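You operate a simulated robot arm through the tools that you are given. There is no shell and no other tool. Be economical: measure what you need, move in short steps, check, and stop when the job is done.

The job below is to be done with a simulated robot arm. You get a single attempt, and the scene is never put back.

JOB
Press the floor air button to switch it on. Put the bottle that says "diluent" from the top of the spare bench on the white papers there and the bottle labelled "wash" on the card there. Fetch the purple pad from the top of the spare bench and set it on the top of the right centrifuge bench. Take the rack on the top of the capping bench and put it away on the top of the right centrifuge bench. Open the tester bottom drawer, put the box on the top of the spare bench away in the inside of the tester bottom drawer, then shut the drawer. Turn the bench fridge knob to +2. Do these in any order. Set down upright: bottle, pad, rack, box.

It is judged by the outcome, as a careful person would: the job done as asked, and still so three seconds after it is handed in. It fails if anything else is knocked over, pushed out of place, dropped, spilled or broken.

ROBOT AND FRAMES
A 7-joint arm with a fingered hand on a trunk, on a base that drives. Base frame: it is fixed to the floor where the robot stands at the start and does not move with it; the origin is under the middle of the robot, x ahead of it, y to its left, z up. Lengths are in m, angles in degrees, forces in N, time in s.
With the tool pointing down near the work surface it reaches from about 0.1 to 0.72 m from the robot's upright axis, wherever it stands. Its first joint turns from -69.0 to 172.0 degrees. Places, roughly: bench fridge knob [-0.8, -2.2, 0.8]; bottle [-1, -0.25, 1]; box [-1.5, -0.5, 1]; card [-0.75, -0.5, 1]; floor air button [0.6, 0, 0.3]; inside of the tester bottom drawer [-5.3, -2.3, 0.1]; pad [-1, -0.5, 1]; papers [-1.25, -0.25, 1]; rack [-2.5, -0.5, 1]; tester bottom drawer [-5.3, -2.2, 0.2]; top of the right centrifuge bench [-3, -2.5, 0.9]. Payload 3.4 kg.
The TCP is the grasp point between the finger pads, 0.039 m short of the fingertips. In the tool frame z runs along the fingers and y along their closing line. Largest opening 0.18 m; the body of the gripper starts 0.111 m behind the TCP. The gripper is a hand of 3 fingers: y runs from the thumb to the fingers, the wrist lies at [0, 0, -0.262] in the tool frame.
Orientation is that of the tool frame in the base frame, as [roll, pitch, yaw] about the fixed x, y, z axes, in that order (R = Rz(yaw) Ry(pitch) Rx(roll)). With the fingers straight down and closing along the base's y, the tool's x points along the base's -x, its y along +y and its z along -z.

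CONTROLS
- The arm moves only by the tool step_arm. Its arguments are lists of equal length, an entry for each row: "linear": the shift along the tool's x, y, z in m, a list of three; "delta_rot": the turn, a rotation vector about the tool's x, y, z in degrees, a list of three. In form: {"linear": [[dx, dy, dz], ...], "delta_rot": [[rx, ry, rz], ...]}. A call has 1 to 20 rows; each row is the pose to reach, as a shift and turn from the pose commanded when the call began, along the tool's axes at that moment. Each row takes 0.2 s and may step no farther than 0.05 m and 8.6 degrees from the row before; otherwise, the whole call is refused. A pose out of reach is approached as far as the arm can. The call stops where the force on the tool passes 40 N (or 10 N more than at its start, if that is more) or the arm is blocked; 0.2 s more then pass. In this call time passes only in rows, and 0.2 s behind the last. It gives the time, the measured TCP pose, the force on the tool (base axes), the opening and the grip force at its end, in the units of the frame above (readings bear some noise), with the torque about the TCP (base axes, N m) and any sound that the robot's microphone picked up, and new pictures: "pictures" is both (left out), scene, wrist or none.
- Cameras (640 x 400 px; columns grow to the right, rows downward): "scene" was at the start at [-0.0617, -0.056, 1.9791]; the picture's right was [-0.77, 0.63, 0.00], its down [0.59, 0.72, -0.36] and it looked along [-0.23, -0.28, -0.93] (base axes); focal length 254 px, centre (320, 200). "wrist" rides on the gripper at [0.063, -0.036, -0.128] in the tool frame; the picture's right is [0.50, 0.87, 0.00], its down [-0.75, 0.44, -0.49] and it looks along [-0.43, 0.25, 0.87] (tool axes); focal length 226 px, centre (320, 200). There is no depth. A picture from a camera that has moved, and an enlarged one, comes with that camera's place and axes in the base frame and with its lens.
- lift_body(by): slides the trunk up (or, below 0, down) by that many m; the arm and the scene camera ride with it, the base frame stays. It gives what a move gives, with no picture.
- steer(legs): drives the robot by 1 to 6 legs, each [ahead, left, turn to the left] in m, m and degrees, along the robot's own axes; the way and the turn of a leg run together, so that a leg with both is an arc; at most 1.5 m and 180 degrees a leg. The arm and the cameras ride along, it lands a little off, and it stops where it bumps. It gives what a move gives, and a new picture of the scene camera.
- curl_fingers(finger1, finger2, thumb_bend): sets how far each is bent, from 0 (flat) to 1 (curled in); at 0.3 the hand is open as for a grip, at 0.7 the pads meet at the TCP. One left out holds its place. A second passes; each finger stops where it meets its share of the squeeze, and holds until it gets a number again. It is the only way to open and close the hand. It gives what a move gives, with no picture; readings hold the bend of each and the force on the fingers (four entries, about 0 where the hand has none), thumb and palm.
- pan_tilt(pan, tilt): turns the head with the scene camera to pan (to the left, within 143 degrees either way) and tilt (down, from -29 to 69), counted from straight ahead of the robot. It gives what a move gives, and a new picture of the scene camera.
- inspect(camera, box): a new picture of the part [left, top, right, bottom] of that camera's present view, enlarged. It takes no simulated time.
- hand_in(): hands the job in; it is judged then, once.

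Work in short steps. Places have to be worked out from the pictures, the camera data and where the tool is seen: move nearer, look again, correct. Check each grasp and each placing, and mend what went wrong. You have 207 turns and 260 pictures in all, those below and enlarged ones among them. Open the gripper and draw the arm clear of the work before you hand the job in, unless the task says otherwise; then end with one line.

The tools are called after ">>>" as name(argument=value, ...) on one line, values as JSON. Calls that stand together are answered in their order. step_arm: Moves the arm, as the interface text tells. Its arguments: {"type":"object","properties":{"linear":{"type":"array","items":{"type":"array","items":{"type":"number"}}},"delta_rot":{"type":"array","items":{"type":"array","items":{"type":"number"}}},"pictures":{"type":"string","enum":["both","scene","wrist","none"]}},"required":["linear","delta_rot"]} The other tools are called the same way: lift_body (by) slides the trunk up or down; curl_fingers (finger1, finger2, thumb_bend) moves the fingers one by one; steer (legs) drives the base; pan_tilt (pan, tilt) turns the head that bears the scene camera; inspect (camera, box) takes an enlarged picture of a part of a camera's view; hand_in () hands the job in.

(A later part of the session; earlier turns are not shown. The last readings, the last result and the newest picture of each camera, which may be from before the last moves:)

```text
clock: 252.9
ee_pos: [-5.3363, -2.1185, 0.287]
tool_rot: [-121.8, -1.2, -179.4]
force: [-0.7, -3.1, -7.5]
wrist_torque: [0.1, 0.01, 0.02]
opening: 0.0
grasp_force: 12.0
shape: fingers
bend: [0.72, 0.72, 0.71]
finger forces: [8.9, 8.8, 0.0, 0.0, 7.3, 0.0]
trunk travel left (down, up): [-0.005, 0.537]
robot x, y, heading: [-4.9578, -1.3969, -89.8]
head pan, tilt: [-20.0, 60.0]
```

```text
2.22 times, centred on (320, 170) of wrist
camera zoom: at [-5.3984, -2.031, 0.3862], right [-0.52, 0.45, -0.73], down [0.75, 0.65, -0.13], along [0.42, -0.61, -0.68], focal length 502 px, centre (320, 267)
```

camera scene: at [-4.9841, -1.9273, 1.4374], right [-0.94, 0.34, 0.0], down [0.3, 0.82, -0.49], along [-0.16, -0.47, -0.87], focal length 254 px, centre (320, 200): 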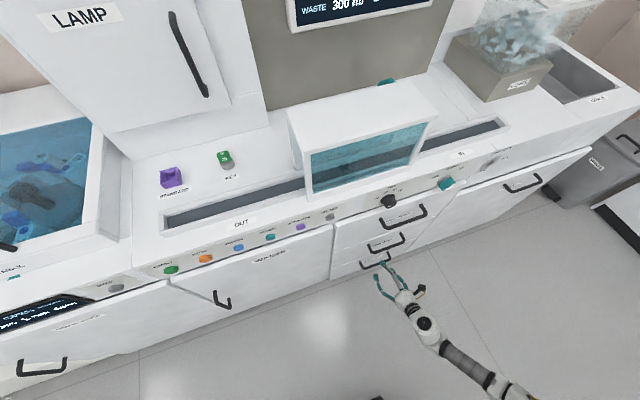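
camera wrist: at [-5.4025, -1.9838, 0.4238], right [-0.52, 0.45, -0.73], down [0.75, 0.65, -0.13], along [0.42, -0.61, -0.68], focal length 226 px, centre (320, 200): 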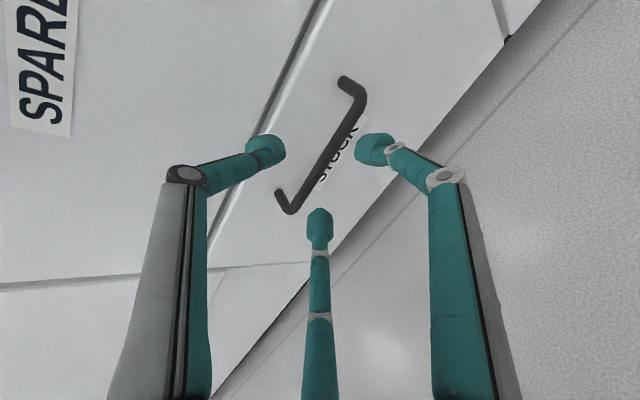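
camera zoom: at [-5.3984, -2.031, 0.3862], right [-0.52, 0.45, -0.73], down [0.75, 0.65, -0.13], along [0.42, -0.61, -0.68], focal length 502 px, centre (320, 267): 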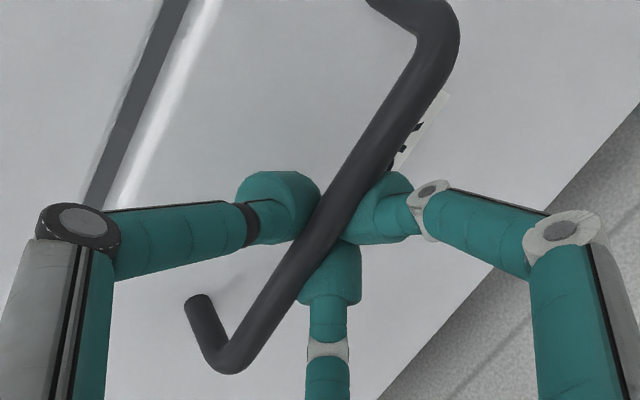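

The fingertips hook behind the bar. I pull outward along +y.

>>> step_arm(linear=[[0, 0.0105, -0.017], [0, 0.021, -0.034], [0, 0.0368, -0.0595], [0, 0.0525, -0.085], [0, 0.0683, -0.1105], [0, 0.084, -0.136]], delta_rot=[[0, 0, 0], [0, 0, 0], [0, 0, 0], [0, 0, 0], [0, 0, 0], [0, 0, 0]], pictures="both")

```text
clock: 254.3
ee_pos: [-5.3375, -1.9586, 0.2872]
tool_rot: [-121.8, -1.2, -179.4]
force: [2.3, -0.1, -8.1]
wrist_torque: [0.17, -0.03, 0.08]
opening: 0.0
grasp_force: 12.9
shape: fingers
bend: [0.72, 0.72, 0.72]
finger forces: [10.2, 9.8, 0.1, 0.1, 6.5, 0.0]
trunk travel left (down, up): [-0.005, 0.537]
robot x, y, heading: [-4.9529, -1.3971, -89.8]
head pan, tilt: [-20.0, 60.0]
camera scene: at [-4.984, -1.9277, 1.4372], right [-0.94, 0.34, 0.0], down [0.3, 0.82, -0.49], along [-0.16, -0.47, -0.87], focal length 254 px, centre (320, 200)
camera wrist: at [-5.3998, -1.8715, 0.3872], right [-0.52, 0.45, -0.73], down [0.74, 0.66, -0.13], along [0.42, -0.61, -0.68], focal length 226 px, centre (320, 200)
```

scene: 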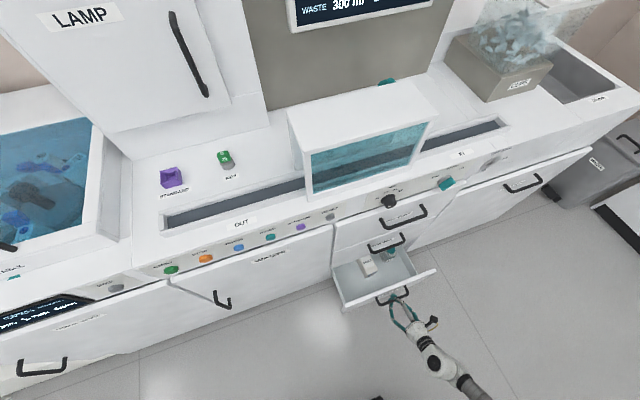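
wrist: 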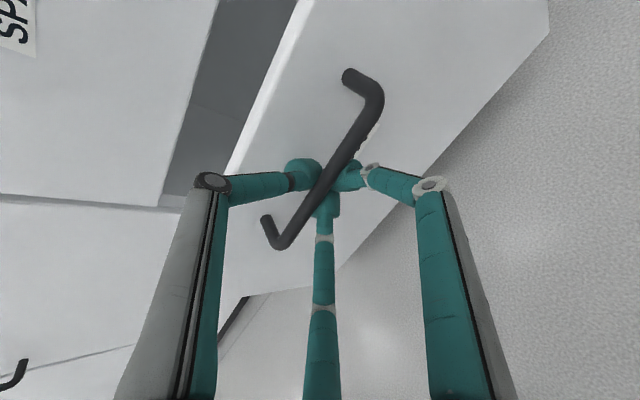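

Drawer is open 16 cm. I pull further.

>>> step_arm(linear=[[0, 0.0158, -0.0255], [0, 0.0315, -0.051], [0, 0.0473, -0.0765], [0, 0.063, -0.102]], delta_rot=[[0, 0, 0], [0, 0, 0], [0, 0, 0], [0, 0, 0]], pictures="scene")

>>> inspect(camera="scene", box=[310, 210, 450, 330])

```text
clock: 255.3
ee_pos: [-5.3422, -1.8427, 0.2907]
tool_rot: [-121.4, -1.2, -179.4]
force: [1.3, -13.3, -11.4]
wrist_torque: [0.07, -0.01, 0.04]
opening: 0.0048
grasp_force: 15.7
shape: fingers
bend: [0.72, 0.72, 0.68]
finger forces: [9.4, 10.0, 0.0, 0.0, 11.8, 0.0]
trunk travel left (down, up): [-0.005, 0.537]
robot x, y, heading: [-4.9574, -1.3975, -89.8]
head pan, tilt: [-20.0, 60.0]
camera scene: at [-4.985, -1.9272, 1.4377], right [-0.94, 0.34, 0.0], down [0.3, 0.82, -0.49], along [-0.16, -0.47, -0.87], focal length 254 px, centre (320, 200)
```

scene: 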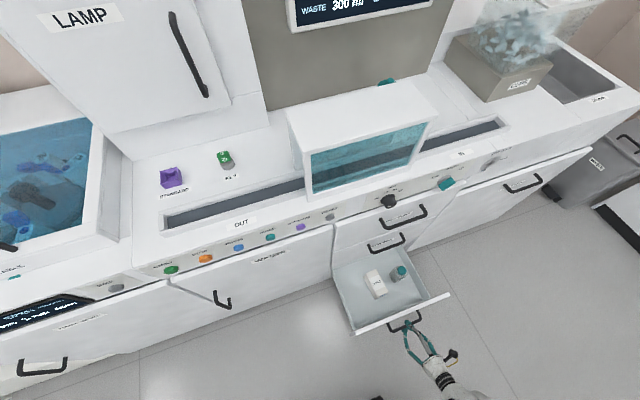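

```text
3.33 times, centred on (380, 270) of scene
camera zoom: at [-4.985, -1.9272, 1.4377], right [-0.94, 0.34, 0.0], down [0.3, 0.82, -0.49], along [-0.16, -0.47, -0.87], focal length 847 px, centre (120, -33)
```

zoom: 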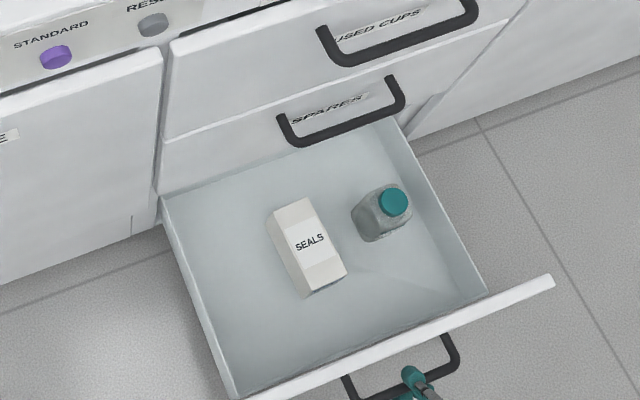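

Drawer is fully open with free space in front. I release the handle and back out.

>>> curl_fingers(finger1=0.5, finger2=0.5, thumb_bend=0.55)

>>> step_arm(linear=[[0, 0, -0.03], [0, 0, -0.06], [0, 0, -0.1], [0, 0, -0.14]], delta_rot=[[0, 0, 0], [0, 0, 0], [0, 0, 0], [0, 0, 0]], pictures="both")

```text
clock: 256.3
ee_pos: [-5.3407, -1.8402, 0.2897]
tool_rot: [-121.7, -1.2, -179.6]
force: [0.4, 0.1, 0.1]
wrist_torque: [-0.01, 0.02, -0.05]
opening: 0.0627
grasp_force: 0.0
shape: fingers
bend: [0.5, 0.5, 0.55]
finger forces: [0.1, 0.0, 0.0, 0.0, 0.0, 0.1]
trunk travel left (down, up): [-0.005, 0.537]
robot x, y, heading: [-4.9542, -1.3968, -89.7]
head pan, tilt: [-20.0, 60.0]
```

```text
clock: 257.3
ee_pos: [-5.3391, -1.719, 0.3641]
tool_rot: [-121.8, -1.2, -179.4]
force: [0.2, 0.8, 0.3]
wrist_torque: [0.01, 0.02, 0.01]
opening: 0.0625
grasp_force: 0.1
shape: fingers
bend: [0.5, 0.5, 0.55]
finger forces: [0.2, 0.0, 0.0, 0.0, 0.1, 0.1]
trunk travel left (down, up): [-0.005, 0.537]
robot x, y, heading: [-4.9566, -1.4003, -89.8]
head pan, tilt: [-20.0, 60.0]
camera scene: at [-4.9835, -1.9246, 1.4385], right [-0.94, 0.34, 0.0], down [0.29, 0.82, -0.5], along [-0.16, -0.47, -0.87], focal length 254 px, centre (320, 200)
camera wrist: at [-5.4011, -1.6307, 0.4634], right [-0.52, 0.45, -0.73], down [0.74, 0.65, -0.13], along [0.42, -0.61, -0.68], focal length 226 px, centre (320, 200)
```

scene: 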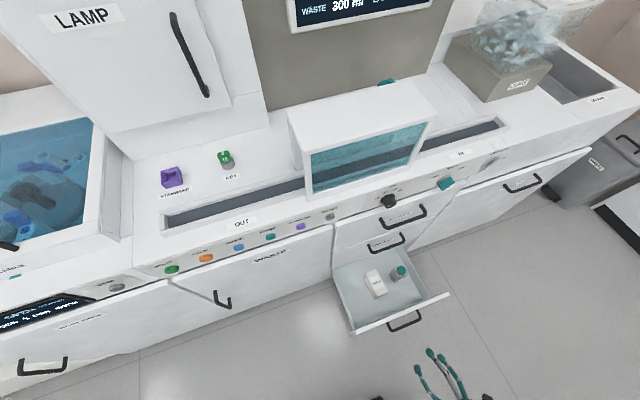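
wrist: 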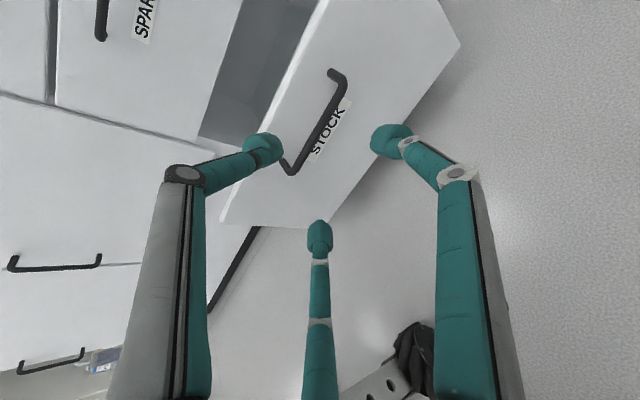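

>>> lift_body(by=0.4)

>>> step_arm(linear=[[0, 0, 0], [0, 0, 0], [0, 0, 0], [0, 0, 0], [0, 0, 0], [0, 0, 0], [0, 0, 0], [0, 0, 0], [0, 0, 0], [0, 0, 0], [0, 0, 0]], delta_rot=[[0, 0, 8.2], [0, 0, 16.4], [0, 0, 24.6], [0, 0, 32.8], [0, 0, 41], [0, 0, 49.2], [0, 0, 57.4], [0, 0, 65.6], [0, 0, 73.8], [0, 0, 82], [0, 0, 90]], pictures="none")

>>> step_arm(linear=[[0, 0, 0], [0, 0, 0], [0, 0, 0], [0, 0, 0], [0, 0, 0], [0, 0, 0], [0, 0, 0], [0, 0, 0]], delta_rot=[[0, 8, 0], [0, 16, 0], [0, 24, 0], [0, 32, 0], [0, 40, 0], [0, 48, 0], [0, 55, 0], [0, 58, 0]], pictures="none")

>>> lift_body(by=0.12)

```text
clock: 261.2
ee_pos: [-5.3408, -1.719, 0.7629]
tool_rot: [-121.7, -1.2, -179.4]
force: [0.4, -0.7, -0.1]
wrist_torque: [-0.01, -0.01, 0.01]
opening: 0.0628
grasp_force: 0.1
shape: fingers
bend: [0.5, 0.5, 0.55]
finger forces: [0.1, 0.0, 0.0, 0.0, 0.0, 0.1]
trunk travel left (down, up): [-0.405, 0.137]
robot x, y, heading: [-4.9592, -1.3962, -89.9]
head pan, tilt: [-20.0, 60.0]
```

```text
clock: 263.6
ee_pos: [-5.3419, -1.7185, 0.7633]
tool_rot: [-177.9, 58.4, 92.2]
force: [-0.5, 0.0, 1.0]
wrist_torque: [0.02, 0.04, -0.01]
opening: 0.0629
grasp_force: 0.1
shape: fingers
bend: [0.5, 0.5, 0.55]
finger forces: [0.0, 0.1, 0.0, 0.0, 0.1, 0.0]
trunk travel left (down, up): [-0.405, 0.137]
robot x, y, heading: [-4.958, -1.397, -89.7]
head pan, tilt: [-20.0, 60.0]
```

```text
clock: 265.4
ee_pos: [-5.3409, -1.721, 0.7636]
tool_rot: [-178.9, 0.1, 90.6]
force: [-0.7, -0.6, 0.5]
wrist_torque: [-0.02, -0.01, -0.01]
opening: 0.0629
grasp_force: 0.1
shape: fingers
bend: [0.5, 0.5, 0.55]
finger forces: [0.1, 0.0, 0.0, 0.0, 0.1, 0.1]
out of reach, approached as far as the arm can: row 1
trunk travel left (down, up): [-0.405, 0.137]
robot x, y, heading: [-4.9573, -1.4015, -89.6]
head pan, tilt: [-20.0, 60.0]
```

```text
clock: 266.9
ee_pos: [-5.3411, -1.719, 0.8827]
tool_rot: [-178.8, 0.2, 90.4]
force: [-0.1, -0.2, -0.4]
wrist_torque: [0.03, -0.01, 0.0]
opening: 0.0627
grasp_force: 0.0
shape: fingers
bend: [0.5, 0.5, 0.55]
finger forces: [0.0, 0.1, 0.0, 0.0, 0.0, 0.0]
trunk travel left (down, up): [-0.525, 0.017]
robot x, y, heading: [-4.9525, -1.4024, -89.7]
head pan, tilt: [-20.0, 60.0]
```

I raise the hand and drive back to the spare bench for the box, then turn to face it.

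>>> step_arm(linear=[[0, 0, -0.045], [0, 0, -0.09], [0, 0, -0.135], [0, 0, -0.18], [0, 0, -0.225], [0, 0, -0.27], [0, 0, -0.32]], delta_rot=[[0, 0, 0], [0, 0, 0], [0, 0, 0], [0, 0, 0], [0, 0, 0], [0, 0, 0], [0, 0, 0]], pictures="none")

>>> steer(legs=[[0, 1.4, 0], [0, 1.4, 0], [0, 0.6, 0], [0, 0, 179.7]])

>>> pan_tilt(pan=0, tilt=50)

```text
clock: 268.7
ee_pos: [-5.3311, -1.6895, 1.1542]
tool_rot: [-178.5, -8.6, 90.6]
force: [0.7, -0.4, -0.6]
wrist_torque: [0.02, 0.04, 0.0]
opening: 0.063
grasp_force: 0.1
shape: fingers
bend: [0.5, 0.5, 0.55]
finger forces: [0.0, 0.0, 0.0, 0.0, 0.0, 0.0]
out of reach, approached as far as the arm can: row 5, 6, 7
trunk travel left (down, up): [-0.525, 0.017]
robot x, y, heading: [-4.9551, -1.399, -89.8]
head pan, tilt: [-20.0, 60.0]
stopped in row 7: the arm was blocked; the commanded pose is now the measured one
```

```text
clock: 292.5
ee_pos: [-1.1964, -1.132, 1.1526]
tool_rot: [-178.6, -8.6, -90.9]
force: [0.7, 0.4, 0.9]
wrist_torque: [0.02, 0.01, 0.01]
opening: 0.0632
grasp_force: 0.1
shape: fingers
bend: [0.5, 0.5, 0.55]
finger forces: [0.0, 0.0, 0.1, 0.0, 0.0, 0.1]
trunk travel left (down, up): [-0.525, 0.017]
robot x, y, heading: [-1.5808, -1.4137, 88.3]
head pan, tilt: [-20.0, 60.0]
camera scene: at [-1.5452, -1.383, 2.0382], right [0.93, -0.36, -0.01], down [-0.32, -0.81, -0.5], along [0.18, 0.47, -0.87], focal length 254 px, centre (320, 200)
```

scene: 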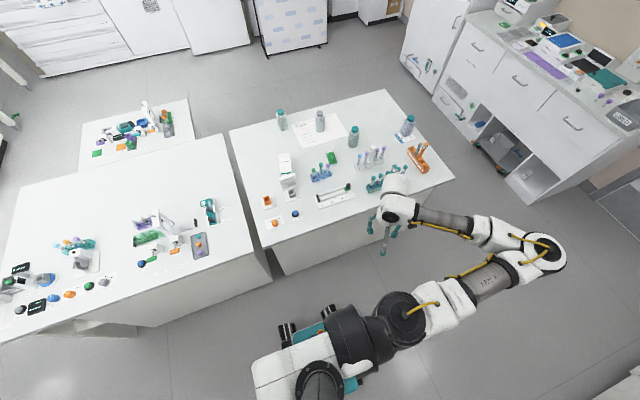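

```text
clock: 293.3
ee_pos: [-1.2011, -1.1302, 1.1544]
tool_rot: [-178.2, -8.6, -90.9]
force: [0.5, -0.7, 0.4]
wrist_torque: [0.0, 0.01, 0.0]
opening: 0.0629
grasp_force: 0.1
shape: fingers
bend: [0.5, 0.5, 0.55]
finger forces: [0.0, 0.0, 0.0, 0.0, 0.0, 0.0]
trunk travel left (down, up): [-0.525, 0.017]
robot x, y, heading: [-1.5822, -1.4146, 88.8]
head pan, tilt: [0.0, 50.0]
camera scene: at [-1.568, -1.3679, 2.0509], right [1.0, -0.02, -0.01], down [-0.02, -0.77, -0.64], along [0.01, 0.64, -0.77], focal length 254 px, centre (320, 200)
```

scene: 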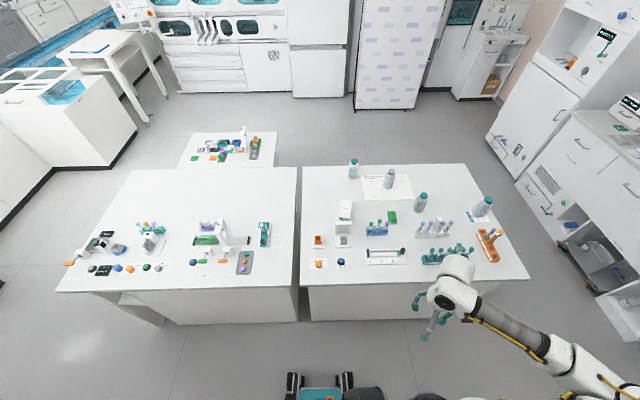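

>>> inspect(camera="scene", box=[295, 180, 405, 290])

```text
3.64 times, centred on (350, 235) of scene
camera zoom: at [-1.568, -1.3679, 2.0509], right [1.0, -0.02, -0.01], down [-0.02, -0.77, -0.64], along [0.01, 0.64, -0.77], focal length 924 px, centre (211, 73)
```

zoom: 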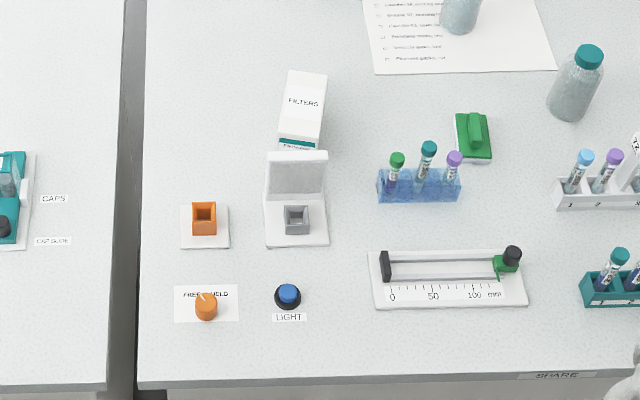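

The FILTERS box is ≈6.6×11.8×6 cm, centred near (-1.42, -0.535), top z≈0.98, with a device 2 cm in front of it. I drive closer and turn the hand so the thumb goes on its far side.

>>> steer(legs=[[0.24, -0.1, 1.2]])

>>> curl_fingers(finger1=0.4, finger2=0.4, thumb_bend=0.34)

>>> step_arm(linear=[[0, 0, -0.03], [0, 0, -0.06], [0, 0.01, -0.06], [0, 0.02, -0.06], [0, 0.03, -0.06], [0, 0.04, -0.06], [0, 0.05, -0.06], [0, 0.06, -0.06], [0, 0.07, -0.06], [0, 0.08, -0.06], [0, 0.09, -0.06], [0, 0.1, -0.06]], delta_rot=[[0, -4, 0], [0, -8.5, 0], [0, -8.5, 0], [0, -8.5, 0], [0, -8.5, 0], [0, -8.5, 0], [0, -8.5, 0], [0, -8.5, 0], [0, -8.5, 0], [0, -8.5, 0], [0, -8.5, 0], [0, -8.5, 0]], pictures="none")

>>> step_arm(linear=[[0, 0, 0], [0, 0, 0], [0, 0, 0], [0, 0, 0], [0, 0, 0], [0, 0, 0], [0, 0, 0], [0, 0, 0], [0, 0, 0], [0, 0, 0], [0, 0, 0]], delta_rot=[[0, 0, -8.2], [0, 0, -16.4], [0, 0, -24.6], [0, 0, -32.8], [0, 0, -41], [0, 0, -49.2], [0, 0, -57.4], [0, 0, -65.6], [0, 0, -73.8], [0, 0, -82], [0, 0, -90]], pictures="scene")

```text
clock: 295.1
ee_pos: [-1.1074, -0.8869, 1.1549]
tool_rot: [-178.3, -8.5, -89.8]
force: [0.6, -0.4, 0.1]
wrist_torque: [-0.03, -0.04, 0.0]
opening: 0.0629
grasp_force: 0.0
shape: fingers
bend: [0.5, 0.5, 0.55]
finger forces: [0.0, 0.2, 0.0, 0.1, 0.0, 0.0]
trunk travel left (down, up): [-0.525, 0.017]
robot x, y, heading: [-1.477, -1.179, 90.1]
head pan, tilt: [0.0, 50.0]
camera scene: at [-1.4677, -1.131, 2.051], right [1.0, 0.0, -0.01], down [0.0, -0.77, -0.64], along [0.0, 0.64, -0.77], focal length 254 px, centre (320, 200)
```

scene: 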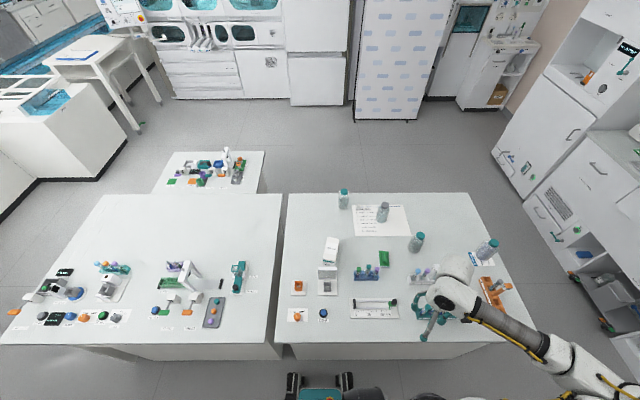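

```text
clock: 296.1
ee_pos: [-1.113, -0.8864, 1.1572]
tool_rot: [-177.8, -8.4, -89.9]
force: [-0.7, 0.0, 0.8]
wrist_torque: [0.02, 0.02, 0.01]
opening: 0.1244
grasp_force: 0.1
shape: fingers
bend: [0.4, 0.4, 0.34]
finger forces: [0.1, 0.1, 0.0, 0.0, 0.0, 0.0]
trunk travel left (down, up): [-0.525, 0.017]
robot x, y, heading: [-1.4765, -1.1799, 89.7]
head pan, tilt: [0.0, 50.0]
```

```text
clock: 298.8
ee_pos: [-1.1387, -0.8324, 1.2247]
tool_rot: [-178.0, -0.2, -89.5]
force: [-0.7, 0.1, 0.1]
wrist_torque: [-0.02, -0.01, 0.0]
opening: 0.1241
grasp_force: 0.1
shape: fingers
bend: [0.4, 0.4, 0.34]
finger forces: [0.0, 0.1, 0.0, 0.0, 0.0, 0.1]
out of reach, approached as far as the arm can: row 1, 2, 3, 4, 5, 6, 7, 8, 9, 10, 11, 12
trunk travel left (down, up): [-0.525, 0.017]
robot x, y, heading: [-1.4761, -1.179, 90.0]
head pan, tilt: [0.0, 50.0]
```

```text
clock: 301.1
ee_pos: [-1.1443, -0.8311, 1.2254]
tool_rot: [179.8, -2.0, 0.7]
force: [-0.2, 0.2, -0.1]
wrist_torque: [0.02, 0.0, 0.01]
opening: 0.1245
grasp_force: 0.1
shape: fingers
bend: [0.4, 0.4, 0.34]
finger forces: [0.0, 0.1, 0.0, 0.0, 0.0, 0.0]
trunk travel left (down, up): [-0.525, 0.017]
robot x, y, heading: [-1.4801, -1.1791, 89.8]
head pan, tilt: [0.0, 50.0]
camera scene: at [-1.467, -1.1301, 2.0509], right [1.0, 0.0, -0.01], down [0.0, -0.77, -0.64], along [0.0, 0.64, -0.77], focal length 254 px, centre (320, 200)
```

scene: 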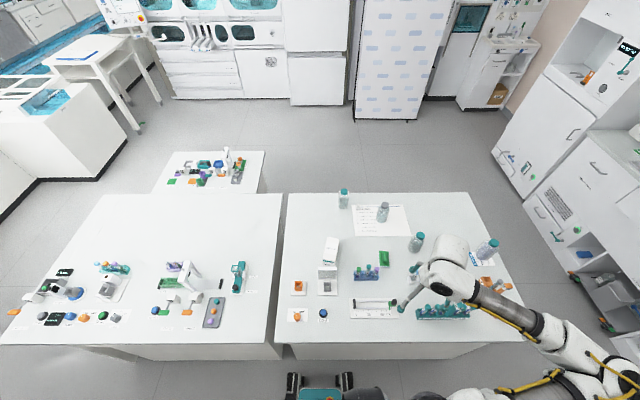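

Now I move the hand above the box.

>>> step_arm(linear=[[-0.028, -0.03, 0], [-0.056, -0.06, 0], [-0.084, -0.09, 0], [-0.112, -0.12, 0], [-0.14, -0.15, 0], [-0.168, -0.18, 0], [-0.196, -0.21, 0], [-0.224, -0.24, 0], [-0.252, -0.27, 0], [-0.278, -0.298, 0]], delta_rot=[[0, 0, 0], [0, 0, 0], [0, 0, 0], [0, 0, 0], [0, 0, 0], [0, 0, 0], [0, 0, 0], [0, 0, 0], [0, 0, 0], [0, 0, 0]], pictures="wrist")

>>> inspect(camera="wrist", box=[240, 70, 400, 200])

```text
clock: 303.4
ee_pos: [-1.4263, -0.5346, 1.2153]
tool_rot: [179.9, -2.1, 0.5]
force: [0.5, -0.2, -0.4]
wrist_torque: [-0.02, 0.0, 0.04]
opening: 0.1241
grasp_force: 0.0
shape: fingers
bend: [0.4, 0.4, 0.34]
finger forces: [0.0, 0.1, 0.1, 0.0, 0.0, 0.1]
trunk travel left (down, up): [-0.525, 0.017]
robot x, y, heading: [-1.4771, -1.1812, 90.0]
head pan, tilt: [0.0, 50.0]
camera wrist: at [-1.3701, -0.499, 1.3454], right [0.51, -0.86, 0.02], down [-0.77, -0.44, 0.46], along [-0.39, -0.25, -0.89], focal length 226 px, centre (320, 200)
```

wrist: 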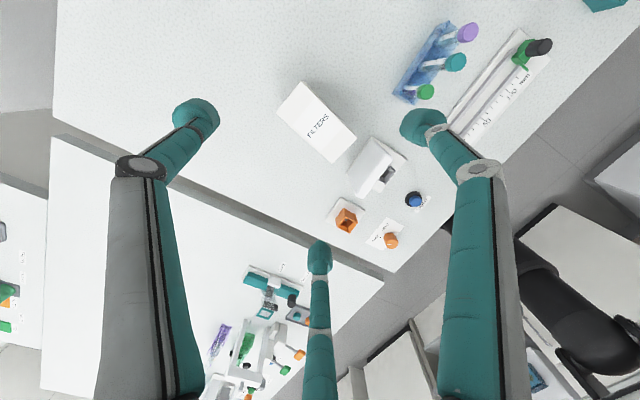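

```text
3.08 times, centred on (320, 135) of wrist
camera zoom: at [-1.3701, -0.499, 1.3454], right [0.51, -0.86, 0.02], down [-0.77, -0.44, 0.46], along [-0.39, -0.25, -0.89], focal length 696 px, centre (320, 400)
```

zoom: 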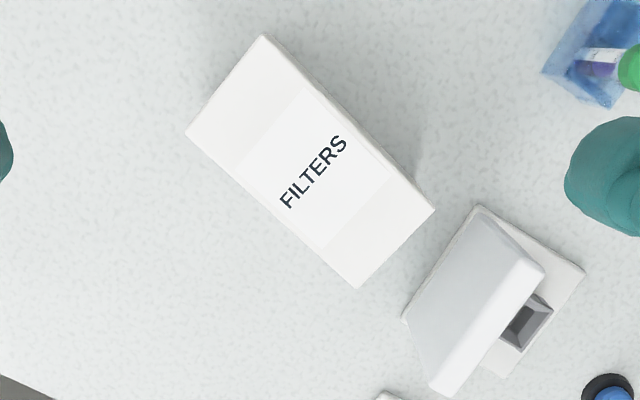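

Box centre is (-1.420, -0.534), rotated ~12.7°. I align, and descend.

>>> step_arm(linear=[[0.008, -0.0085, 0.04], [0.008, -0.0085, 0.08], [0.008, -0.0085, 0.12], [0.008, -0.0085, 0.16]], delta_rot=[[0, -1, 6], [0, -2, 12.7], [0, -2, 12.7], [0, -2, 12.7]], pictures="wrist")

```text
clock: 304.4
ee_pos: [-1.413, -0.5276, 1.0552]
tool_rot: [-179.8, -0.2, -12.1]
force: [-0.1, -0.1, 0.5]
wrist_torque: [-0.02, 0.03, 0.02]
opening: 0.1243
grasp_force: 0.1
shape: fingers
bend: [0.4, 0.4, 0.34]
finger forces: [0.1, 0.1, 0.0, 0.1, 0.1, 0.0]
trunk travel left (down, up): [-0.525, 0.017]
robot x, y, heading: [-1.4771, -1.1773, 90.0]
head pan, tilt: [0.0, 50.0]
camera wrist: at [-1.3457, -0.5067, 1.1846], right [0.31, -0.95, 0.0], down [-0.83, -0.27, 0.49], along [-0.47, -0.15, -0.87], focal length 226 px, centre (320, 200)
```

wrist: 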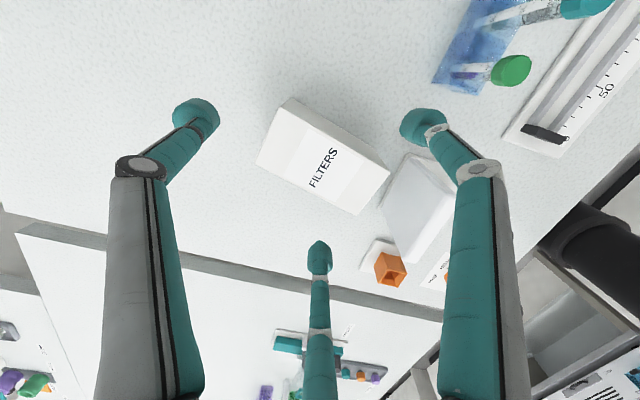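

>>> step_arm(linear=[[0, 0, 0.03], [0, 0, 0.06], [0, 0, 0.083]], delta_rot=[[0, 0, 0], [0, 0, 0], [0, 0, 0]], pictures="wrist")

>>> curl_fingers(finger1=0.7, finger2=0.7, thumb_bend=0.7)

>>> inspect(camera="wrist", box=[160, 60, 480, 280])

```text
clock: 305.1
ee_pos: [-1.4121, -0.5292, 0.9719]
tool_rot: [-179.8, 0.0, -12.1]
force: [0.5, 0.6, -0.4]
wrist_torque: [0.0, 0.0, -0.01]
opening: 0.1246
grasp_force: 0.2
shape: fingers
bend: [0.4, 0.4, 0.34]
finger forces: [0.1, 0.0, 0.0, 0.0, 0.1, 0.0]
trunk travel left (down, up): [-0.525, 0.017]
robot x, y, heading: [-1.4783, -1.1764, 89.9]
head pan, tilt: [0.0, 50.0]
camera wrist: at [-1.344, -0.5087, 1.1], right [0.31, -0.95, 0.0], down [-0.83, -0.27, 0.49], along [-0.47, -0.15, -0.87], focal length 226 px, centre (320, 200)
```

wrist: 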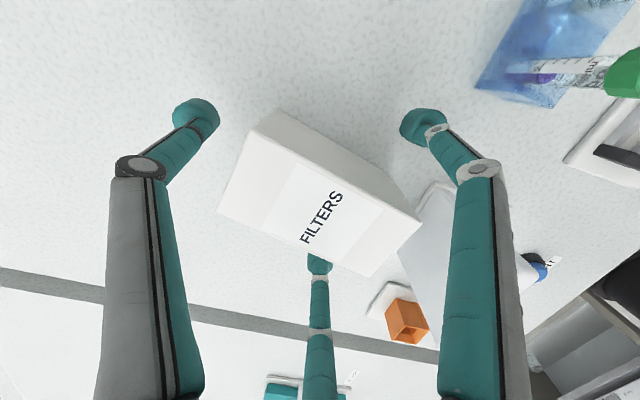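

```text
clock: 306.1
ee_pos: [-1.4125, -0.5287, 0.9721]
tool_rot: [-179.8, 0.0, -12.1]
force: [0.3, 0.0, -1.0]
wrist_torque: [-0.07, 0.05, 0.01]
opening: 0.0372
grasp_force: 14.9
shape: fingers
bend: [0.57, 0.53, 0.62]
finger forces: [8.2, 10.2, 0.0, 0.0, 11.6, 0.1]
trunk travel left (down, up): [-0.525, 0.017]
robot x, y, heading: [-1.4777, -1.1789, 90.3]
head pan, tilt: [0.0, 50.0]
```

```text
1.82 times, centred on (320, 170) of wrist
camera zoom: at [-1.3442, -0.5087, 1.1004], right [0.31, -0.95, 0.0], down [-0.83, -0.27, 0.49], along [-0.47, -0.15, -0.87], focal length 411 px, centre (320, 254)
```

zoom: 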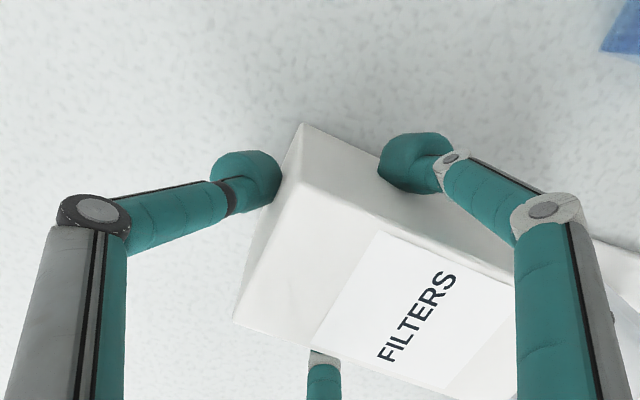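

The thumb seems to have pushed the box toward the device; I check whether anything moved.

>>> step_arm(linear=[[0, 0, 0]], delta_rot=[[0, 0, 0]], pictures="both")

>>> inspect(camera="scene", box=[280, 220, 400, 330])

```text
clock: 306.6
ee_pos: [-1.4129, -0.5284, 0.9717]
tool_rot: [-179.8, 0.0, -12.2]
force: [0.3, 0.3, 0.4]
wrist_torque: [-0.04, 0.02, 0.02]
opening: 0.0374
grasp_force: 14.5
shape: fingers
bend: [0.57, 0.53, 0.62]
finger forces: [8.1, 10.0, 0.0, 0.1, 11.7, 0.0]
trunk travel left (down, up): [-0.525, 0.017]
robot x, y, heading: [-1.4764, -1.1792, 89.8]
head pan, tilt: [0.0, 50.0]
camera scene: at [-1.4724, -1.1261, 2.0508], right [1.0, 0.0, 0.0], down [0.0, -0.77, -0.64], along [0.0, 0.64, -0.77], focal length 254 px, centre (320, 200)
camera wrist: at [-1.3442, -0.5087, 1.1004], right [0.31, -0.95, 0.0], down [-0.83, -0.27, 0.49], along [-0.47, -0.15, -0.87], focal length 226 px, centre (320, 200)
```

scene: 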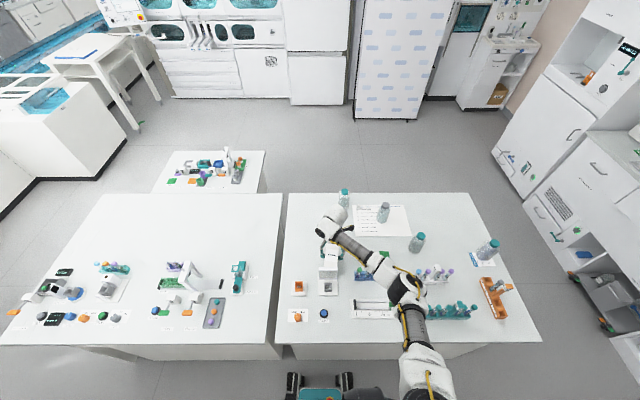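
wrist: 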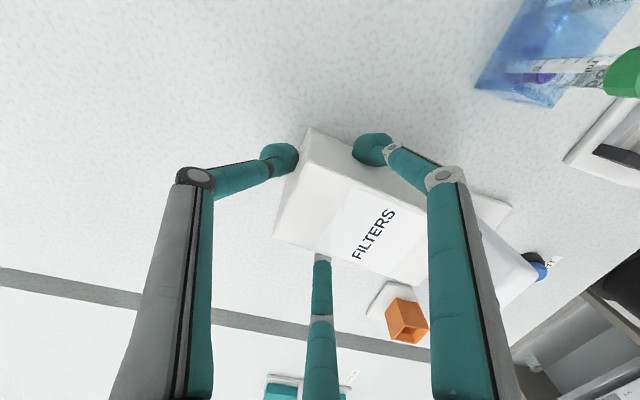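

```text
3.64 times, centred on (340, 275) of scene
camera zoom: at [-1.4724, -1.1261, 2.0508], right [1.0, 0.0, 0.0], down [0.0, -0.77, -0.64], along [0.0, 0.64, -0.77], focal length 924 px, centre (247, -73)
```

zoom: 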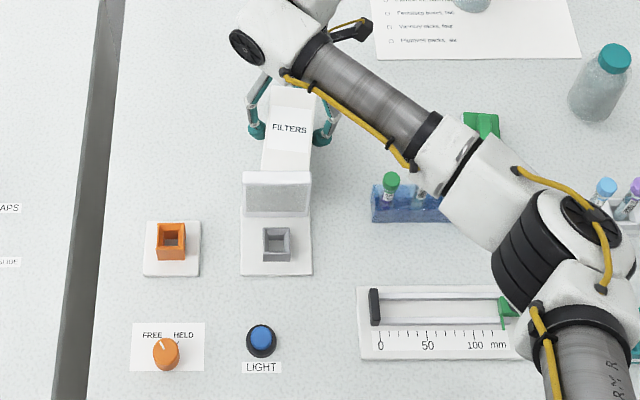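

The device seems essentially unmoved, but the grip is off-centre. I drag the box 3.5 cm away from the device, then release to regrasp at its middle.

>>> step_arm(linear=[[0, -0.012, -0.001], [0, -0.024, -0.001], [0, -0.035, -0.001]], delta_rot=[[0, 0, 0], [0, 0, 0], [0, 0, 0]], pictures="none")

>>> curl_fingers(finger1=0.4, finger2=0.4, thumb_bend=0.34)

>>> step_arm(linear=[[0, 0, -0.03], [0, 0, -0.07], [0, 0.03, -0.1]], delta_rot=[[0, 0, 0], [0, 0, 0], [0, 0, 0]], pictures="wrist")

>>> inspect(camera="wrist", box=[220, 80, 420, 240])

```text
clock: 307.4
ee_pos: [-1.4018, -0.4933, 0.9719]
tool_rot: [-179.8, 0.0, -12.1]
force: [0.3, -0.1, -0.2]
wrist_torque: [-0.01, 0.0, -0.01]
opening: 0.0372
grasp_force: 15.0
shape: fingers
bend: [0.57, 0.53, 0.63]
finger forces: [8.0, 10.0, 0.0, 0.0, 11.4, 0.0]
trunk travel left (down, up): [-0.525, 0.017]
robot x, y, heading: [-1.478, -1.1796, 90.0]
head pan, tilt: [0.0, 50.0]
```

```text
clock: 308.4
ee_pos: [-1.4024, -0.4934, 0.9732]
tool_rot: [-179.8, -0.1, -12.0]
force: [-0.1, -0.5, -0.1]
wrist_torque: [-0.02, 0.04, 0.0]
opening: 0.1241
grasp_force: 0.1
shape: fingers
bend: [0.4, 0.4, 0.34]
finger forces: [0.1, 0.0, 0.1, 0.1, 0.0, 0.0]
trunk travel left (down, up): [-0.525, 0.017]
robot x, y, heading: [-1.4785, -1.1811, 90.0]
head pan, tilt: [0.0, 50.0]
```

```text
clock: 309.1
ee_pos: [-1.4072, -0.5267, 1.0721]
tool_rot: [-179.8, 0.1, -12.1]
force: [0.3, -0.3, -0.3]
wrist_torque: [0.04, 0.04, -0.01]
opening: 0.1246
grasp_force: 0.0
shape: fingers
bend: [0.4, 0.4, 0.34]
finger forces: [0.0, 0.1, 0.1, 0.1, 0.0, 0.1]
trunk travel left (down, up): [-0.525, 0.017]
robot x, y, heading: [-1.4806, -1.1802, 90.0]
head pan, tilt: [0.0, 50.0]
camera wrist: at [-1.3386, -0.5058, 1.2], right [0.31, -0.95, 0.0], down [-0.83, -0.27, 0.49], along [-0.47, -0.15, -0.87], focal length 226 px, centre (320, 200)
```

wrist: 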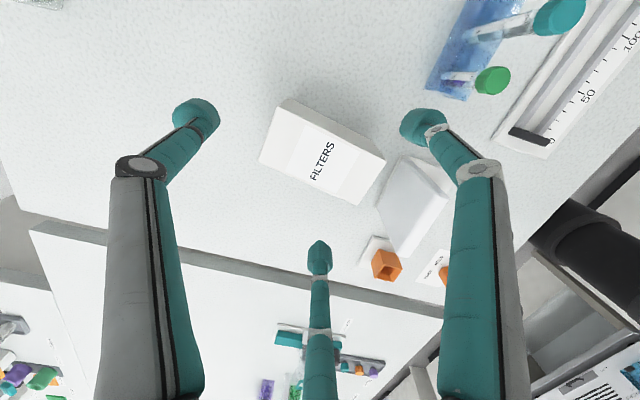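

```text
2.50 times, centred on (320, 160) of wrist
camera zoom: at [-1.3386, -0.5058, 1.2], right [0.31, -0.95, 0.0], down [-0.83, -0.27, 0.49], along [-0.47, -0.15, -0.87], focal length 565 px, centre (320, 300)
```

zoom: 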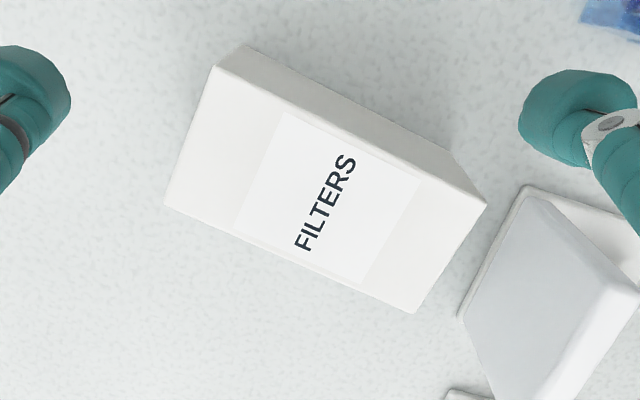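

Box is back at (-1.412, -0.529). I regrasp centred, closing the two side fingers first and the thumb last.

>>> step_arm(linear=[[-0.004, -0.006, 0.03], [-0.004, -0.006, 0.06], [-0.004, -0.006, 0.1]], delta_rot=[[0, 0, -3.7], [0, 0, -3.7], [0, 0, -3.7]], pictures="none")

>>> curl_fingers(finger1=0.65, finger2=0.65)

>>> curl_fingers(thumb_bend=0.7)

>>> step_arm(linear=[[0, 0, -0.005]], delta_rot=[[0, 0, 0]], pictures="wrist")

```text
clock: 309.9
ee_pos: [-1.4115, -0.5149, 0.9712]
tool_rot: [-179.7, 0.1, -8.5]
force: [-0.1, -0.3, 0.3]
wrist_torque: [-0.01, -0.02, 0.02]
opening: 0.1242
grasp_force: 0.1
shape: fingers
bend: [0.4, 0.4, 0.34]
finger forces: [0.0, 0.0, 0.0, 0.1, 0.1, 0.1]
trunk travel left (down, up): [-0.525, 0.017]
robot x, y, heading: [-1.4766, -1.1807, 89.9]
head pan, tilt: [0.0, 50.0]
```

```text
clock: 310.9
ee_pos: [-1.4107, -0.5173, 0.972]
tool_rot: [-179.8, 0.0, -8.4]
force: [-0.9, 0.2, -0.6]
wrist_torque: [0.01, 0.0, 0.01]
opening: 0.0901
grasp_force: 8.1
shape: fingers
bend: [0.57, 0.57, 0.34]
finger forces: [7.9, 7.9, 0.0, 0.0, 0.0, 0.1]
trunk travel left (down, up): [-0.525, 0.017]
robot x, y, heading: [-1.478, -1.1822, 89.9]
head pan, tilt: [0.0, 50.0]
```

```text
clock: 311.9
ee_pos: [-1.4104, -0.5164, 0.9714]
tool_rot: [-179.8, 0.0, -8.4]
force: [0.6, -0.1, -0.2]
wrist_torque: [-0.06, -0.01, 0.02]
opening: 0.0392
grasp_force: 12.7
shape: fingers
bend: [0.56, 0.56, 0.64]
finger forces: [7.7, 7.9, 0.0, 0.0, 9.9, 0.1]
trunk travel left (down, up): [-0.525, 0.017]
robot x, y, heading: [-1.4798, -1.1782, 90.0]
head pan, tilt: [0.0, 50.0]
```

```text
clock: 312.4
ee_pos: [-1.4123, -0.5178, 0.9769]
tool_rot: [-179.8, 0.0, -8.4]
force: [0.1, -0.1, -1.6]
wrist_torque: [0.03, 0.0, 0.0]
opening: 0.0388
grasp_force: 12.8
shape: fingers
bend: [0.56, 0.56, 0.64]
finger forces: [7.7, 7.9, 0.0, 0.0, 10.1, 0.0]
trunk travel left (down, up): [-0.525, 0.017]
robot x, y, heading: [-1.4742, -1.1794, 90.0]
head pan, tilt: [0.0, 50.0]
camera wrist: at [-1.3451, -0.4924, 1.1056], right [0.37, -0.93, 0.0], down [-0.81, -0.32, 0.49], along [-0.46, -0.18, -0.87], focal length 226 px, centre (320, 200)
```

wrist: 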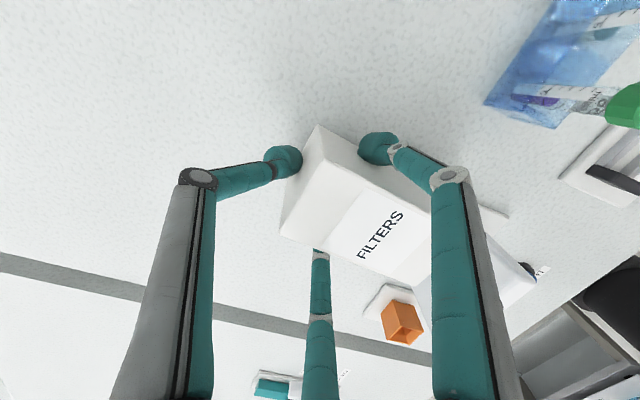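

The thumb again slid the box through the fingers. I drag it clear of the device by 7 cm and will regrasp across its narrow width instead.

>>> step_arm(linear=[[0, -0.015, 0.003], [0, -0.03, 0.003], [0, -0.045, 0.003], [0, -0.06, 0.003], [0, -0.075, 0.004]], delta_rot=[[0, 0, 0], [0, 0, 0], [0, 0, 0], [0, 0, 0], [0, 0, 0]], pictures="none")

>>> curl_fingers(finger1=0.4, finger2=0.4, thumb_bend=0.34)

>>> step_arm(linear=[[0, 0, -0.03], [0, 0, -0.07], [0, 0.04, -0.1], [0, 0.04, -0.14]], delta_rot=[[0, 0, 0], [0, 0, 0], [0, 0, 0], [0, 0, 0]], pictures="none")

>>> step_arm(linear=[[0, 0, 0], [0, 0, 0], [0, 0, 0], [0, 0, 0], [0, 0, 0], [0, 0, 0], [0, 0, 0], [0, 0, 0], [0, 0, 0], [0, 0, 0], [0, 0, 0]], delta_rot=[[0, 0, 8.2], [0, 0, 16.4], [0, 0, 24.6], [0, 0, 32.8], [0, 0, 41], [0, 0, 49.2], [0, 0, 57.4], [0, 0, 65.6], [0, 0, 73.8], [0, 0, 82], [0, 0, 90]], pictures="wrist")

>>> inspect(camera="wrist", box=[220, 60, 420, 240])

```text
clock: 313.6
ee_pos: [-1.4005, -0.44, 0.9733]
tool_rot: [-179.9, -0.1, -8.4]
force: [0.2, 0.9, -0.9]
wrist_torque: [0.01, -0.01, -0.03]
opening: 0.0386
grasp_force: 13.0
shape: fingers
bend: [0.56, 0.56, 0.64]
finger forces: [7.8, 7.9, 0.0, 0.0, 10.1, 0.0]
trunk travel left (down, up): [-0.525, 0.017]
robot x, y, heading: [-1.478, -1.1784, 90.0]
head pan, tilt: [0.0, 50.0]
```

```text
clock: 314.6
ee_pos: [-1.4002, -0.4405, 0.9746]
tool_rot: [-179.8, 0.1, -8.4]
force: [0.4, -0.3, -0.7]
wrist_torque: [0.0, 0.01, 0.0]
opening: 0.1243
grasp_force: 0.0
shape: fingers
bend: [0.4, 0.4, 0.34]
finger forces: [0.0, 0.1, 0.1, 0.0, 0.0, 0.0]
trunk travel left (down, up): [-0.525, 0.017]
robot x, y, heading: [-1.4788, -1.1809, 90.0]
head pan, tilt: [0.0, 50.0]
```

```text
clock: 315.6
ee_pos: [-1.4065, -0.4825, 1.1114]
tool_rot: [-180.0, 0.1, -8.5]
force: [-0.4, 0.1, 0.2]
wrist_torque: [0.01, 0.02, 0.01]
opening: 0.1242
grasp_force: 0.0
shape: fingers
bend: [0.4, 0.4, 0.34]
finger forces: [0.0, 0.0, 0.0, 0.0, 0.1, 0.0]
trunk travel left (down, up): [-0.525, 0.017]
robot x, y, heading: [-1.4771, -1.1807, 90.1]
head pan, tilt: [0.0, 50.0]
```

```text
clock: 317.9
ee_pos: [-1.4065, -0.4829, 1.1151]
tool_rot: [-179.9, 0.2, -98.6]
force: [0.3, 0.2, 0.7]
wrist_torque: [-0.03, -0.02, 0.03]
opening: 0.1242
grasp_force: 0.1
shape: fingers
bend: [0.4, 0.4, 0.34]
finger forces: [0.0, 0.1, 0.1, 0.0, 0.0, 0.0]
trunk travel left (down, up): [-0.525, 0.017]
robot x, y, heading: [-1.479, -1.1805, 90.0]
head pan, tilt: [0.0, 50.0]
camera wrist: at [-1.381, -0.5509, 1.2427], right [-0.93, -0.37, 0.0], down [-0.32, 0.81, 0.49], along [-0.18, 0.46, -0.87], focal length 226 px, centre (320, 200)
```

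wrist: 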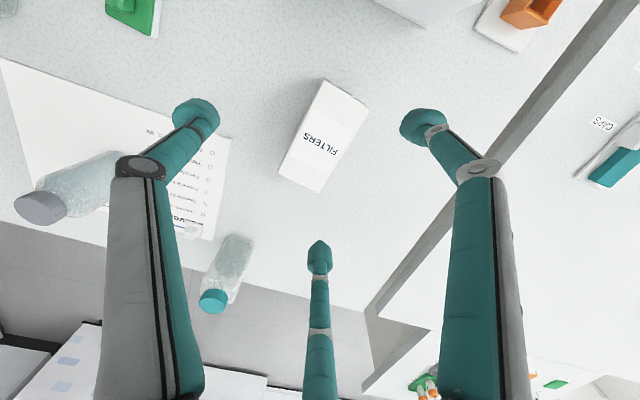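

```text
2.22 times, centred on (320, 150) of wrist
camera zoom: at [-1.381, -0.5509, 1.2427], right [-0.93, -0.37, 0.0], down [-0.32, 0.81, 0.49], along [-0.18, 0.46, -0.87], focal length 502 px, centre (320, 311)
```

zoom: 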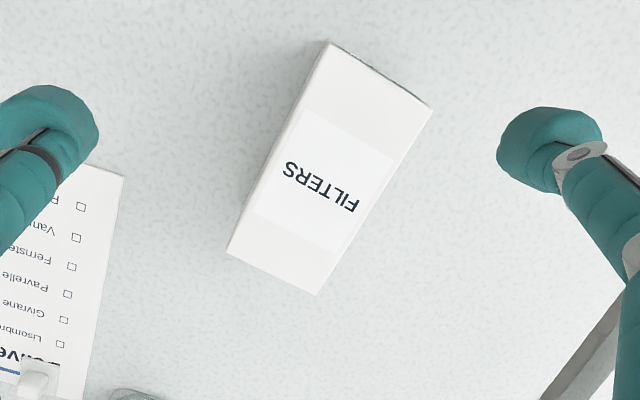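

Box centre (-1.408, -0.483) is right under the TCP and aligned across its width. I descend and grasp.

>>> step_arm(linear=[[0, 0, 0.045], [0, 0, 0.09], [0, 0, 0.125], [0, 0, 0.145]], delta_rot=[[0, 0, 0], [0, 0, -1], [0, 0, -1], [0, 0, -1]], pictures="none")

>>> curl_fingers(finger1=0.7, finger2=0.7, thumb_bend=0.7)

>>> step_arm(linear=[[0, 0, -0.01], [0, 0, -0.025]], delta_rot=[[0, 0, 0], [0, 0, 0]], pictures="wrist")

```text
clock: 318.9
ee_pos: [-1.4053, -0.4819, 0.9693]
tool_rot: [-179.9, 0.3, -97.3]
force: [0.9, -0.4, 0.1]
wrist_torque: [0.04, -0.02, 0.0]
opening: 0.1246
grasp_force: 0.0
shape: fingers
bend: [0.4, 0.4, 0.34]
finger forces: [0.1, 0.0, 0.0, 0.0, 0.0, 0.0]
trunk travel left (down, up): [-0.525, 0.017]
robot x, y, heading: [-1.4742, -1.1781, 89.9]
head pan, tilt: [0.0, 50.0]
```

```text
clock: 319.9
ee_pos: [-1.4062, -0.4827, 0.9697]
tool_rot: [179.9, 0.2, -97.4]
force: [0.0, 0.3, -0.9]
wrist_torque: [0.0, 0.02, 0.01]
opening: 0.0553
grasp_force: 16.1
shape: fingers
bend: [0.61, 0.61, 0.53]
finger forces: [8.1, 8.0, 0.0, 0.1, 16.1, 0.1]
trunk travel left (down, up): [-0.525, 0.017]
robot x, y, heading: [-1.479, -1.1773, 90.0]
head pan, tilt: [0.0, 50.0]
```

```text
clock: 320.6
ee_pos: [-1.4069, -0.4819, 0.9944]
tool_rot: [-180.0, 0.2, -97.6]
force: [-0.3, -0.4, -0.4]
wrist_torque: [-0.02, 0.03, 0.0]
opening: 0.0554
grasp_force: 16.3
shape: fingers
bend: [0.61, 0.61, 0.53]
finger forces: [8.1, 7.9, 0.1, 0.0, 16.1, 0.0]
trunk travel left (down, up): [-0.525, 0.017]
robot x, y, heading: [-1.4796, -1.1784, 90.1]
head pan, tilt: [0.0, 50.0]
camera wrist: at [-1.3797, -0.5506, 1.1227], right [-0.92, -0.38, 0.0], down [-0.33, 0.8, 0.49], along [-0.19, 0.46, -0.87], focal length 226 px, centre (320, 200)
```

wrist: 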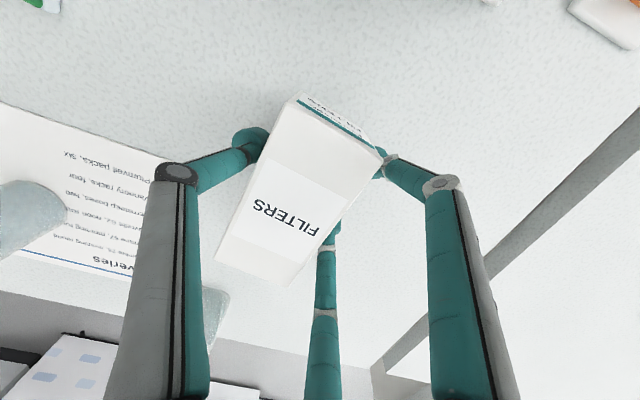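

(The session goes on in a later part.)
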